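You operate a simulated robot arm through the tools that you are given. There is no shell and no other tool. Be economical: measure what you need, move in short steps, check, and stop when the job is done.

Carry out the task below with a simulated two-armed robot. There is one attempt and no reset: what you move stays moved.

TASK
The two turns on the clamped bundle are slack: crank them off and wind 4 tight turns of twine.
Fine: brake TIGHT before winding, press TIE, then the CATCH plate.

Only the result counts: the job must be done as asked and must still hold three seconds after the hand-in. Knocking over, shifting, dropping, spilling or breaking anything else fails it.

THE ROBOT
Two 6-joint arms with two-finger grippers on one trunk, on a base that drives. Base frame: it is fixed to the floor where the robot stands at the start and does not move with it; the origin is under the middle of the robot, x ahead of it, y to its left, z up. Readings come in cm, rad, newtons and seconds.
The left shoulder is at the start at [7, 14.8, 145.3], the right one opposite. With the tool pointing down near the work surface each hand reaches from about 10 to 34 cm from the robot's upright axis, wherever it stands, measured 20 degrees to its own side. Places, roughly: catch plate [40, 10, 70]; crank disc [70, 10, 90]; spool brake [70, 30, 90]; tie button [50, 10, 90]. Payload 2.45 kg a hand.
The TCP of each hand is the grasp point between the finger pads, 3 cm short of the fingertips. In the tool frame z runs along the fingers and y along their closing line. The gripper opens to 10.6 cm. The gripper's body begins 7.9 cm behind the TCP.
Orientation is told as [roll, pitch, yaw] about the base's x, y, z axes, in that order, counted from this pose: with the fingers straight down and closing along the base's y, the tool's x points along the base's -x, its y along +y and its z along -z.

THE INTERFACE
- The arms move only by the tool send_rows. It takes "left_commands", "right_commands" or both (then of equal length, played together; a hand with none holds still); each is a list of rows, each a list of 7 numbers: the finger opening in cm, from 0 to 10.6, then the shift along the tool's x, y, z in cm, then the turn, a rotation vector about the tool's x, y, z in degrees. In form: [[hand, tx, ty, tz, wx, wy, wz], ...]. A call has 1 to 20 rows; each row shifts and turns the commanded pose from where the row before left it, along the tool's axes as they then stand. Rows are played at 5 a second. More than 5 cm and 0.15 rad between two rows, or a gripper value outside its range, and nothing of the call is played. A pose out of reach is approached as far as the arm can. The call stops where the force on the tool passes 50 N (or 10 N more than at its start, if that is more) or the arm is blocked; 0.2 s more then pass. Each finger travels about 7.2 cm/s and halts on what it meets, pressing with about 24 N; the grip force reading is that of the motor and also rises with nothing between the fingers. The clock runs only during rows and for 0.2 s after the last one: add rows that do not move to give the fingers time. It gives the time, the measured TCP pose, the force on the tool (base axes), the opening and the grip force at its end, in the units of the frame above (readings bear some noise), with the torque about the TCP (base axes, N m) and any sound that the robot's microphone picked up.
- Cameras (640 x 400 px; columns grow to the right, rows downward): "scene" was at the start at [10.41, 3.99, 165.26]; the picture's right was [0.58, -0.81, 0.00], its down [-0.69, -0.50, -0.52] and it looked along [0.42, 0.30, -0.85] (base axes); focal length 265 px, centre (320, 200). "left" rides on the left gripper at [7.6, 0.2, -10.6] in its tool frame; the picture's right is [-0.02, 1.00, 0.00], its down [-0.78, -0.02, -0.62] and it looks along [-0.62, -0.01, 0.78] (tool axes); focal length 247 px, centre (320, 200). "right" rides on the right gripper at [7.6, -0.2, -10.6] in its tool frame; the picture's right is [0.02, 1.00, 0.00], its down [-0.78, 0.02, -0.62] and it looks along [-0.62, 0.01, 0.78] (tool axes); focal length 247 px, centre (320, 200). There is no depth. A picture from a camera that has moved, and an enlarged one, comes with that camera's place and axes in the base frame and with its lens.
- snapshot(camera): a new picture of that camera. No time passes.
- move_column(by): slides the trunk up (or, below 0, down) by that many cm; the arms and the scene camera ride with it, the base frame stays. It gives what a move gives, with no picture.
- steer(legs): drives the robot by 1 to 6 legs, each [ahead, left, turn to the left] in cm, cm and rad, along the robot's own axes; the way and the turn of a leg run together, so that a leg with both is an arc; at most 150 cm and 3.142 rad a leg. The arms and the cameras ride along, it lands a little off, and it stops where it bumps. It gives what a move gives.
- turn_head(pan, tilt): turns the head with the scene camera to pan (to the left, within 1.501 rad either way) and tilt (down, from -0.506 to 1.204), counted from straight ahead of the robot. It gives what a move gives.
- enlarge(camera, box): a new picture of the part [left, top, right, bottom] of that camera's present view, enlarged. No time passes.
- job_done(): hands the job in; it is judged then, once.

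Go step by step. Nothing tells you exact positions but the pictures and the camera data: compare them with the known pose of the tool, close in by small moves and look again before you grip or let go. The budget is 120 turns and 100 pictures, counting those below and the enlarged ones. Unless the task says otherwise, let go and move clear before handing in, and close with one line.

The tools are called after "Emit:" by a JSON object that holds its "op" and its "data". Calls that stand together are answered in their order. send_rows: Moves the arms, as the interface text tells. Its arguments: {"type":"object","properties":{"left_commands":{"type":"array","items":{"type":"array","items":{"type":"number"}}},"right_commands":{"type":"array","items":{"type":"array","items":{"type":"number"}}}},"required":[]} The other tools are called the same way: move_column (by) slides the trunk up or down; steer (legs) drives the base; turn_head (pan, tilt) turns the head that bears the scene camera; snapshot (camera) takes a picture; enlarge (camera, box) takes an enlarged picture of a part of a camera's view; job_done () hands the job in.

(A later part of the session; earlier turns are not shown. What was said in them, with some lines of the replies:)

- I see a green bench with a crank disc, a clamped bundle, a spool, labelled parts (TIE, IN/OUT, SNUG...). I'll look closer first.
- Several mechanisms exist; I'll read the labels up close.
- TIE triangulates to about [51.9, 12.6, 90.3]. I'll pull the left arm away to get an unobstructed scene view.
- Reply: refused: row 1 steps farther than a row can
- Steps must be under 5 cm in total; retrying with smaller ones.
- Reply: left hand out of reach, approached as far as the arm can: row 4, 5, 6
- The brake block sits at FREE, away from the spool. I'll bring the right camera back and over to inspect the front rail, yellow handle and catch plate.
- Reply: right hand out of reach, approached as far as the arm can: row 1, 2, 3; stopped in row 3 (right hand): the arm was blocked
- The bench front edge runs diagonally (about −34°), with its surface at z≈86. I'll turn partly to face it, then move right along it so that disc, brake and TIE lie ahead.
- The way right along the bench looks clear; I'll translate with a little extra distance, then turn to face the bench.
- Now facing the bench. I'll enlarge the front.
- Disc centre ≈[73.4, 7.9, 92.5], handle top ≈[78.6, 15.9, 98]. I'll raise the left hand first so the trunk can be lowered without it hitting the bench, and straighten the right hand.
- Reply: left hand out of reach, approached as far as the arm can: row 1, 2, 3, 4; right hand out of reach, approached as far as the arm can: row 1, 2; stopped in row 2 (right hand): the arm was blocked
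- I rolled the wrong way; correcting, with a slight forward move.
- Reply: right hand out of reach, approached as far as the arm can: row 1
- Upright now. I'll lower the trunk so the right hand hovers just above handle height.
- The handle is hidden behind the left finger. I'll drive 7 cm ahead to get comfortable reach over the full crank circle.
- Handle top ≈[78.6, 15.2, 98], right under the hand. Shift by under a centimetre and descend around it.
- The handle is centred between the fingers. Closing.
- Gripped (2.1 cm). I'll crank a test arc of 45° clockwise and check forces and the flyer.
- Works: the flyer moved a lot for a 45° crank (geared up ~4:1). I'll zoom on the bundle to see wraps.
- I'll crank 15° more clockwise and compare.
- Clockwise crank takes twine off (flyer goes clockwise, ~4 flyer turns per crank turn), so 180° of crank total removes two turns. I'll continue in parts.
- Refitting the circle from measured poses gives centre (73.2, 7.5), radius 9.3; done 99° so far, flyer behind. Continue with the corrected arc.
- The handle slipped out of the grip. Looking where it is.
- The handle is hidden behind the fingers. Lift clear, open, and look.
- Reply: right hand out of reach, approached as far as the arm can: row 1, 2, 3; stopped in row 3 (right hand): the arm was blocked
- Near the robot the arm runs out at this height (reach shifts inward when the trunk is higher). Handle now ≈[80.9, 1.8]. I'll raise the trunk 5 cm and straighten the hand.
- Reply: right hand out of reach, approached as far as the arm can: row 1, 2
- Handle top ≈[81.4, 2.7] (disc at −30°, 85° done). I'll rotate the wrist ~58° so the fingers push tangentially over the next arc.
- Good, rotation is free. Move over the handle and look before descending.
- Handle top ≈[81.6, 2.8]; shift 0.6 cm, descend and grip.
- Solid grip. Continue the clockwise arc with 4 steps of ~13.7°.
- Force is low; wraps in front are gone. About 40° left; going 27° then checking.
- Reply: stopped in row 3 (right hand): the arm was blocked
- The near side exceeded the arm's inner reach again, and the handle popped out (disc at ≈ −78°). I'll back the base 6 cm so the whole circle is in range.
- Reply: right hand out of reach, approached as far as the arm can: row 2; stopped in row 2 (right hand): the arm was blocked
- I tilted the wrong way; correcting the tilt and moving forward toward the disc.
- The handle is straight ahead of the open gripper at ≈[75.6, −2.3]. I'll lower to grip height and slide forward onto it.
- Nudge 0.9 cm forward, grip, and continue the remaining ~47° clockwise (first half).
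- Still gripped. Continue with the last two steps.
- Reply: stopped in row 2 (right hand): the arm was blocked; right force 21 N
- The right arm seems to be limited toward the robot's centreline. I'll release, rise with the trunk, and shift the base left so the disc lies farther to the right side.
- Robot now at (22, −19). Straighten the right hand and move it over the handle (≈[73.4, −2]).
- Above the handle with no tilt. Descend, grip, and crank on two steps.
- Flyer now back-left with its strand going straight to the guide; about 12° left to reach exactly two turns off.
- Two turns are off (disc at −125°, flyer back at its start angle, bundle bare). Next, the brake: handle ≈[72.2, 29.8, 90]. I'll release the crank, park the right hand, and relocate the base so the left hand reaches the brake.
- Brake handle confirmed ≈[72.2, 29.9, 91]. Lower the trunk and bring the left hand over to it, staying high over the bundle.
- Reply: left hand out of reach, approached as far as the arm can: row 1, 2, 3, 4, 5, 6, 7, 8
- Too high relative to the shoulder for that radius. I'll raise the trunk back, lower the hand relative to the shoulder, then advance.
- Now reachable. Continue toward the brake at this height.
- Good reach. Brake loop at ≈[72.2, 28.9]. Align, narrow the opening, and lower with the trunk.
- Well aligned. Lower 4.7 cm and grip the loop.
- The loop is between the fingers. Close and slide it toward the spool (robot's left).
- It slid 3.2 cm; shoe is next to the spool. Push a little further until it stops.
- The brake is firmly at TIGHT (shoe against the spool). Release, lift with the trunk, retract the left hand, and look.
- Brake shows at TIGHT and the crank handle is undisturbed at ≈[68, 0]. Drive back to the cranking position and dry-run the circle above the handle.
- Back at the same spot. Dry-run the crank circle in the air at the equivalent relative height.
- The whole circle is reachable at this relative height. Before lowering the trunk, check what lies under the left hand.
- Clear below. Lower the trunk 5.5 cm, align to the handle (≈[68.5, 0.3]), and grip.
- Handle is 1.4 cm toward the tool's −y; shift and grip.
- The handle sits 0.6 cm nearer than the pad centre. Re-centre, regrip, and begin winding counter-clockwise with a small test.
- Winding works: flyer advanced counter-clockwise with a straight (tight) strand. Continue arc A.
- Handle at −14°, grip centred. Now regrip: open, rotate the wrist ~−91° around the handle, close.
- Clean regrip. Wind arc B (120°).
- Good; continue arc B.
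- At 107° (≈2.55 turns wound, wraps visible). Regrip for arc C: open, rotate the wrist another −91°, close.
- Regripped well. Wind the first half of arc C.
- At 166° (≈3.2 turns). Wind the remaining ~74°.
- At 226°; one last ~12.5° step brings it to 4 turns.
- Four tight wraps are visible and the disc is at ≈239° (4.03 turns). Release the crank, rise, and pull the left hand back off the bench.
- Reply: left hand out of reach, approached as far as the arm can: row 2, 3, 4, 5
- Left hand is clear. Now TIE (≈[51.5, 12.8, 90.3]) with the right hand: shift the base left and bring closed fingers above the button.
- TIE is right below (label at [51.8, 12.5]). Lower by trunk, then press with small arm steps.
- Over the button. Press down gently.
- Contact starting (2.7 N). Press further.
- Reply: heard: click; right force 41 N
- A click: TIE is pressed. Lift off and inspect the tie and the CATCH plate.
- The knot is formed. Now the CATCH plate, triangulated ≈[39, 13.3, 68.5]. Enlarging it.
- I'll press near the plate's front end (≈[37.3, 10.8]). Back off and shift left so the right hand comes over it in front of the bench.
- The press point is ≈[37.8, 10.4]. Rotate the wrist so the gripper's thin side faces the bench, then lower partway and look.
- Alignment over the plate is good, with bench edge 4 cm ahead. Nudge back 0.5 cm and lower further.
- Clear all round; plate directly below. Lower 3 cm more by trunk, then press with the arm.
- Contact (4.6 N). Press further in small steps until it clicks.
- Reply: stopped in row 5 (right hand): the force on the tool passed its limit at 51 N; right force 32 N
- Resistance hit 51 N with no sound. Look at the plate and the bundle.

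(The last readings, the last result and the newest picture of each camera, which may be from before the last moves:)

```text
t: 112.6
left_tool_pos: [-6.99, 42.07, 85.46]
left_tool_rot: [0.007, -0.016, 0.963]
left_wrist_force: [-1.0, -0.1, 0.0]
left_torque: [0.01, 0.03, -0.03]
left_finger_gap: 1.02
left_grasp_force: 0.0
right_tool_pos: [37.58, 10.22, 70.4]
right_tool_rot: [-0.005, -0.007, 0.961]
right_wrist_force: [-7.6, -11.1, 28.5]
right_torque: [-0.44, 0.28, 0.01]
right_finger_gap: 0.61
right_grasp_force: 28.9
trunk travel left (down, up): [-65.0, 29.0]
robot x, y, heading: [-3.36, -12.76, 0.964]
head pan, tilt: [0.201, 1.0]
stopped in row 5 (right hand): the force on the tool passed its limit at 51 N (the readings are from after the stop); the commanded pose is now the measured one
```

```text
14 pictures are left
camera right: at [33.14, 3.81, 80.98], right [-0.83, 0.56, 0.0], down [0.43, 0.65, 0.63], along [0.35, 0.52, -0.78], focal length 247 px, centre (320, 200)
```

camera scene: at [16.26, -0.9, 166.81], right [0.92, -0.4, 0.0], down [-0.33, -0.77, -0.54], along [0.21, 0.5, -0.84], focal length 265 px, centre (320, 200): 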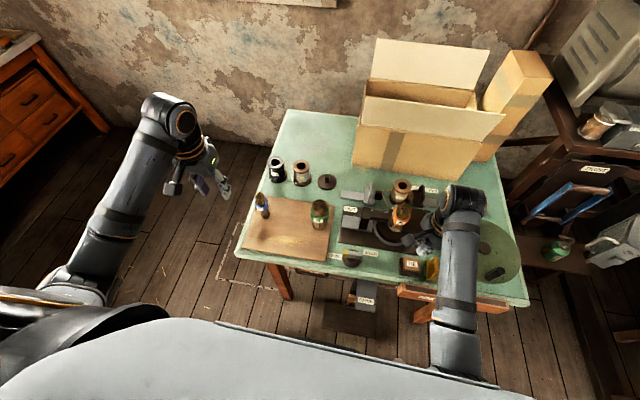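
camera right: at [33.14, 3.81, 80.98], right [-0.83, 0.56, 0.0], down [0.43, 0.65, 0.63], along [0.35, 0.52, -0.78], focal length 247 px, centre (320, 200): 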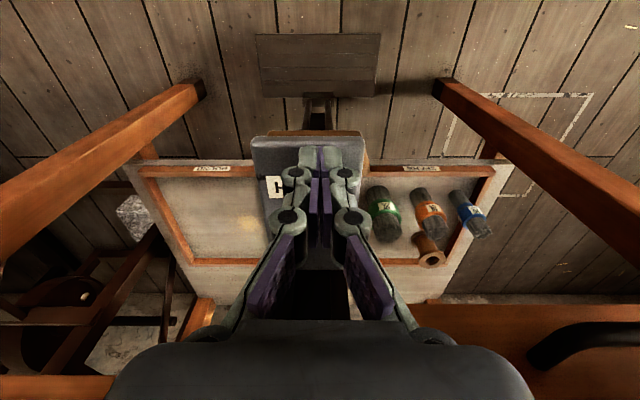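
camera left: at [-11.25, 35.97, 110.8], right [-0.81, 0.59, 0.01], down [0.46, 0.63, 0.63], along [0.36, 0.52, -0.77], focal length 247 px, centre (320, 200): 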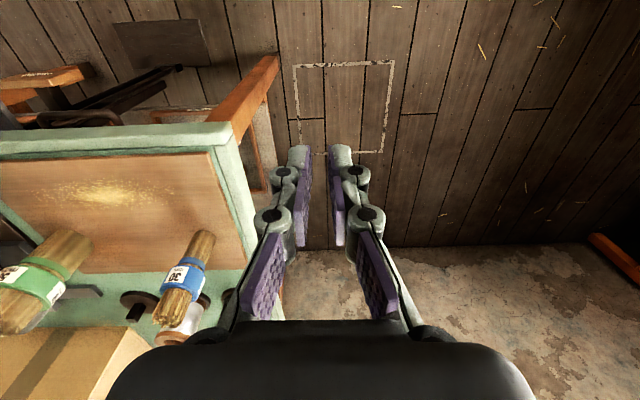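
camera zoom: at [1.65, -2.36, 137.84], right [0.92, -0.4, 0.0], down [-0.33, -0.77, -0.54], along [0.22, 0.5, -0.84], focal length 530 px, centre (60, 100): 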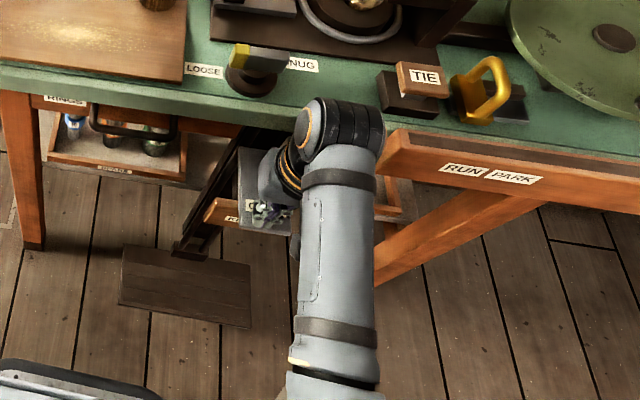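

Ease off and see whether the plate latched.

Emit:
{"op": "send_rows", "data": {"right_commands": [[0, 0.3, 0, -1, 0, 0, 0], [0, 0, 0, -2, 0, 0, 0], [0, 0, 0, 0, 0, 0, 0]]}}

Emit:
{"op": "enlarge", "data": {"camera": "right", "box": [200, 80, 440, 240]}}

```text
t: 113.4
left_tool_pos: [-6.65, 42.31, 85.24]
left_tool_rot: [0.008, -0.012, 0.967]
left_wrist_force: [0.1, -0.2, -0.4]
left_torque: [0.02, -0.01, 0.02]
left_finger_gap: 1.02
left_grasp_force: 0.0
right_tool_pos: [37.49, 10.18, 72.95]
right_tool_rot: [-0.003, -0.001, 0.961]
right_wrist_force: [0.3, -0.5, -0.1]
right_torque: [0.0, 0.0, -0.01]
right_finger_gap: 0.0
right_grasp_force: 28.5
trunk travel left (down, up): [-65.0, 29.0]
robot x, y, heading: [-3.05, -12.84, 0.963]
head pan, tilt: [0.201, 1.0]
```

```text
2.50 times, centred on (320, 160) of right
camera zoom: at [33.22, 3.84, 83.7], right [-0.83, 0.56, 0.0], down [0.43, 0.65, 0.62], along [0.35, 0.52, -0.78], focal length 617 px, centre (320, 300)
```

zoom: 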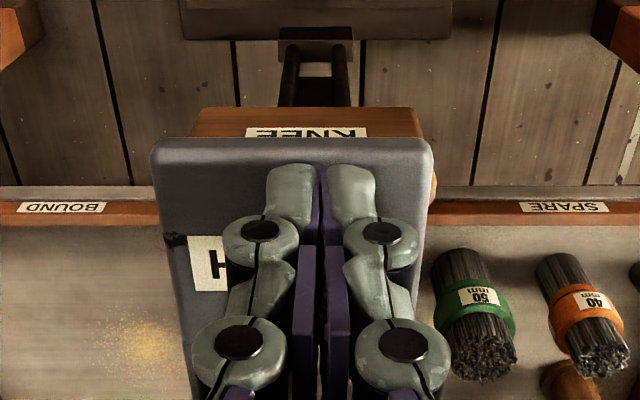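

Press again more slowly, watching contact height and force.

Emit:
{"op": "send_rows", "data": {"right_commands": [[0, 0, 0, 1, 0, 0, 0], [0, 0, 0, 0.7, 0, 0, 0], [0, 0, 0, 0.2, 0, 0, 0], [0, 0, 0, 0.2, 0, 0, 0], [0, 0, 0, 0.2, 0, 0, 0], [0, 0, 0, 0, 0, 0, 0], [0, 0, 0, 0, 0, 0, 0]]}}

```text
t: 115.0
left_tool_pos: [-6.74, 42.4, 85.2]
left_tool_rot: [0.007, -0.013, 0.967]
left_wrist_force: [-0.1, -0.6, -0.5]
left_torque: [-0.01, 0.02, -0.01]
left_finger_gap: 1.03
left_grasp_force: 0.0
right_tool_pos: [37.46, 10.09, 70.7]
right_tool_rot: [-0.005, -0.003, 0.962]
right_wrist_force: [0.5, 2.5, 4.7]
right_torque: [0.07, -0.04, -0.05]
right_finger_gap: 0.59
right_grasp_force: 28.4
trunk travel left (down, up): [-65.0, 29.0]
robot x, y, heading: [-3.51, -12.45, 0.963]
head pan, tilt: [0.201, 1.0]
```

Light spring force so far at 70.7. Continue slowly.

Emit:
{"op": "send_rows", "data": {"right_commands": [[0, 0, 0, 0.15, 0, 0, 0], [0, 0, 0, 0.15, 0, 0, 0], [0, 0, 0, 0.15, 0, 0, 0], [0, 0, 0, 0.15, 0, 0, 0], [0, 0, 0, 0, 0, 0, 0], [0, 0, 0, 0, 0, 0, 0], [0, 0, 0, 0, 0, 0, 0]]}}

Emit:
{"op": "enlarge", "data": {"camera": "right", "box": [200, 80, 440, 240]}}

```text
t: 116.6
left_tool_pos: [-6.97, 42.19, 85.23]
left_tool_rot: [0.008, -0.017, 0.968]
left_wrist_force: [-0.1, -0.3, 0.0]
left_torque: [-0.05, 0.02, 0.0]
left_finger_gap: 1.01
left_grasp_force: 0.1
right_tool_pos: [37.33, 10.06, 70.29]
right_tool_rot: [-0.005, -0.007, 0.958]
right_wrist_force: [1.1, 1.0, 25.0]
right_torque: [-0.09, 0.09, 0.02]
right_finger_gap: 0.61
right_grasp_force: 28.8
trunk travel left (down, up): [-65.0, 29.0]
robot x, y, heading: [-3.25, -12.88, 0.959]
head pan, tilt: [0.201, 1.0]
```

```text
2.50 times, centred on (320, 160) of right
camera zoom: at [33.11, 3.72, 80.99], right [-0.83, 0.56, -0.01], down [0.43, 0.65, 0.63], along [0.35, 0.52, -0.78], focal length 617 px, centre (320, 300)
```

zoom: 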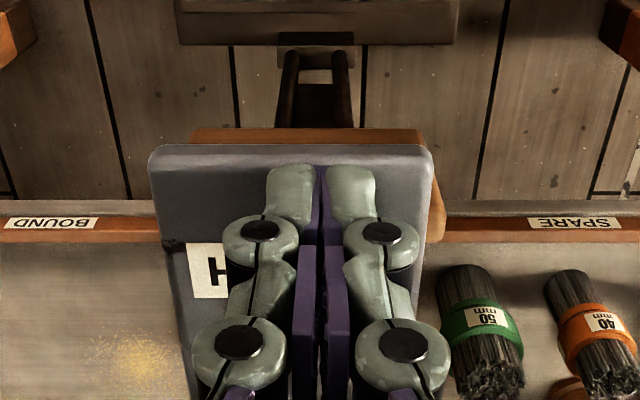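

The plate has bottomed (25 N, held ~0.6 s). Check whether anything changed at the mechanism.

Emit:
{"op": "enlarge", "data": {"camera": "scene", "box": [400, 100, 560, 220]}}

```text
3.33 times, centred on (480, 160) of scene
camera zoom: at [1.83, -2.14, 137.85], right [0.92, -0.4, 0.0], down [-0.33, -0.77, -0.54], along [0.22, 0.5, -0.84], focal length 882 px, centre (-213, 333)
```

zoom: 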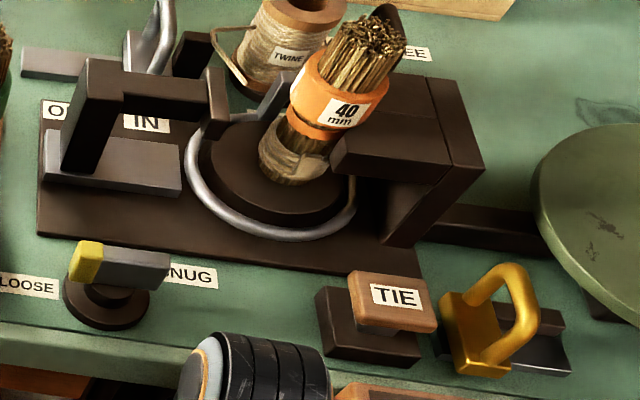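

The clamp jaw has sprung open toward OUT (the IN label is now uncovered), so CATCH did its job. Lift off and move clear.

Emit:
{"op": "send_rows", "data": {"right_commands": [[0, 0.3, 0, -1, 0, 0, 0], [0, 0, 0, -2, 0, 0, 0], [0, 0, 0, 0, 0, 0, 0]]}}

Emit:
{"op": "move_column", "data": {"by": 29}}

Emit:
{"op": "steer", "data": {"legs": [[-6, 0, 0]]}}

Emit:
{"op": "enlarge", "data": {"camera": "scene", "box": [360, 120, 560, 260]}}

```text
t: 117.4
left_tool_pos: [-6.65, 42.29, 85.03]
left_tool_rot: [0.008, -0.013, 0.965]
left_wrist_force: [-0.9, 1.5, -0.5]
left_torque: [-0.03, 0.0, -0.01]
left_finger_gap: 1.03
left_grasp_force: 0.1
right_tool_pos: [37.32, 9.81, 73.08]
right_tool_rot: [-0.004, 0.001, 0.958]
right_wrist_force: [-0.2, -0.1, 0.0]
right_torque: [0.03, -0.03, 0.0]
right_finger_gap: 0.04
right_grasp_force: 28.2
trunk travel left (down, up): [-65.0, 29.0]
robot x, y, heading: [-3.46, -12.63, 0.961]
head pan, tilt: [0.201, 1.0]
```

```text
t: 120.3
left_tool_pos: [-6.66, 42.22, 114.23]
left_tool_rot: [0.008, -0.014, 0.968]
left_wrist_force: [-0.3, 0.0, 0.2]
left_torque: [0.0, -0.01, 0.01]
left_finger_gap: 0.98
left_grasp_force: 0.0
right_tool_pos: [37.29, 9.81, 102.15]
right_tool_rot: [-0.004, -0.002, 0.961]
right_wrist_force: [1.4, -0.5, 0.1]
right_torque: [-0.03, 0.01, -0.03]
right_finger_gap: 0.0
right_grasp_force: 28.7
trunk travel left (down, up): [-94.0, 0.0]
robot x, y, heading: [-3.22, -12.81, 0.963]
head pan, tilt: [0.201, 1.0]
```

```text
t: 121.3
left_tool_pos: [-9.63, 38.1, 113.88]
left_tool_rot: [0.01, -0.007, 0.967]
left_wrist_force: [-0.3, 0.6, 0.1]
left_torque: [-0.06, 0.03, 0.04]
left_finger_gap: 1.0
left_grasp_force: 0.0
right_tool_pos: [34.29, 5.53, 101.7]
right_tool_rot: [-0.003, 0.005, 0.96]
right_wrist_force: [1.3, 0.2, 0.2]
right_torque: [-0.08, 0.07, -0.03]
right_finger_gap: 0.0
right_grasp_force: 28.1
trunk travel left (down, up): [-94.0, 0.0]
robot x, y, heading: [-6.85, -17.26, 0.96]
head pan, tilt: [0.201, 1.0]
```

```text
2.86 times, centred on (460, 190) of scene
camera zoom: at [-0.67, -5.92, 166.71], right [0.92, -0.4, 0.0], down [-0.34, -0.78, -0.53], along [0.21, 0.49, -0.85], focal length 756 px, centre (-80, 229)
```

zoom: 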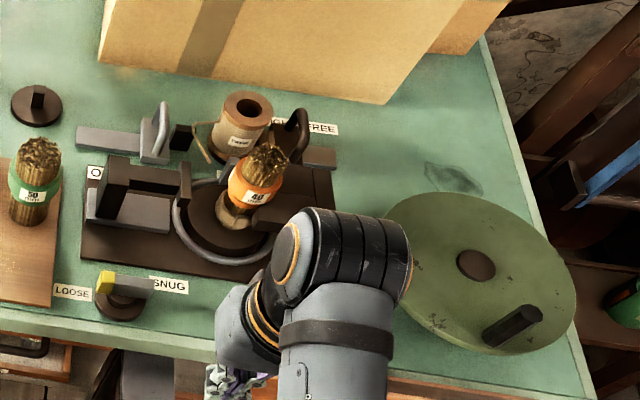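

Jaw stays open, bundle stands with its tie, brake at TIGHT, and both arms are clear. One last close look.

Emit:
{"op": "enlarge", "data": {"camera": "scene", "box": [425, 165, 475, 205]}}

```text
10.00 times, centred on (450, 185) of scene
camera zoom: at [-0.67, -5.92, 166.71], right [0.92, -0.4, 0.0], down [-0.34, -0.78, -0.53], along [0.21, 0.49, -0.85], focal length 2647 px, centre (-980, 350)
```

zoom: 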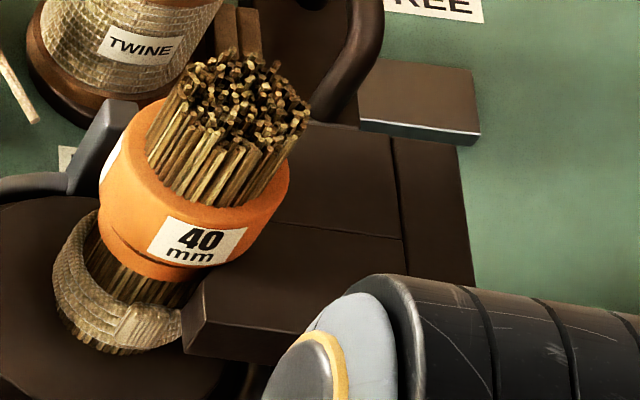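

The four tight wraps and the knot are in place, and the bundle is free of the jaw. Handing in.

Emit:
{"op": "job_done", "data": {}}

```text
The job is handed in.
```

I cranked off the two slack turns, set the brake to TIGHT, wound 4 tight turns, and pressed TIE and then the CATCH plate. The job is handed in. TIE clicked and the knot is visible. CATCH made no sound, but the clamp jaw opened and stayed open. I saw nothing else move.
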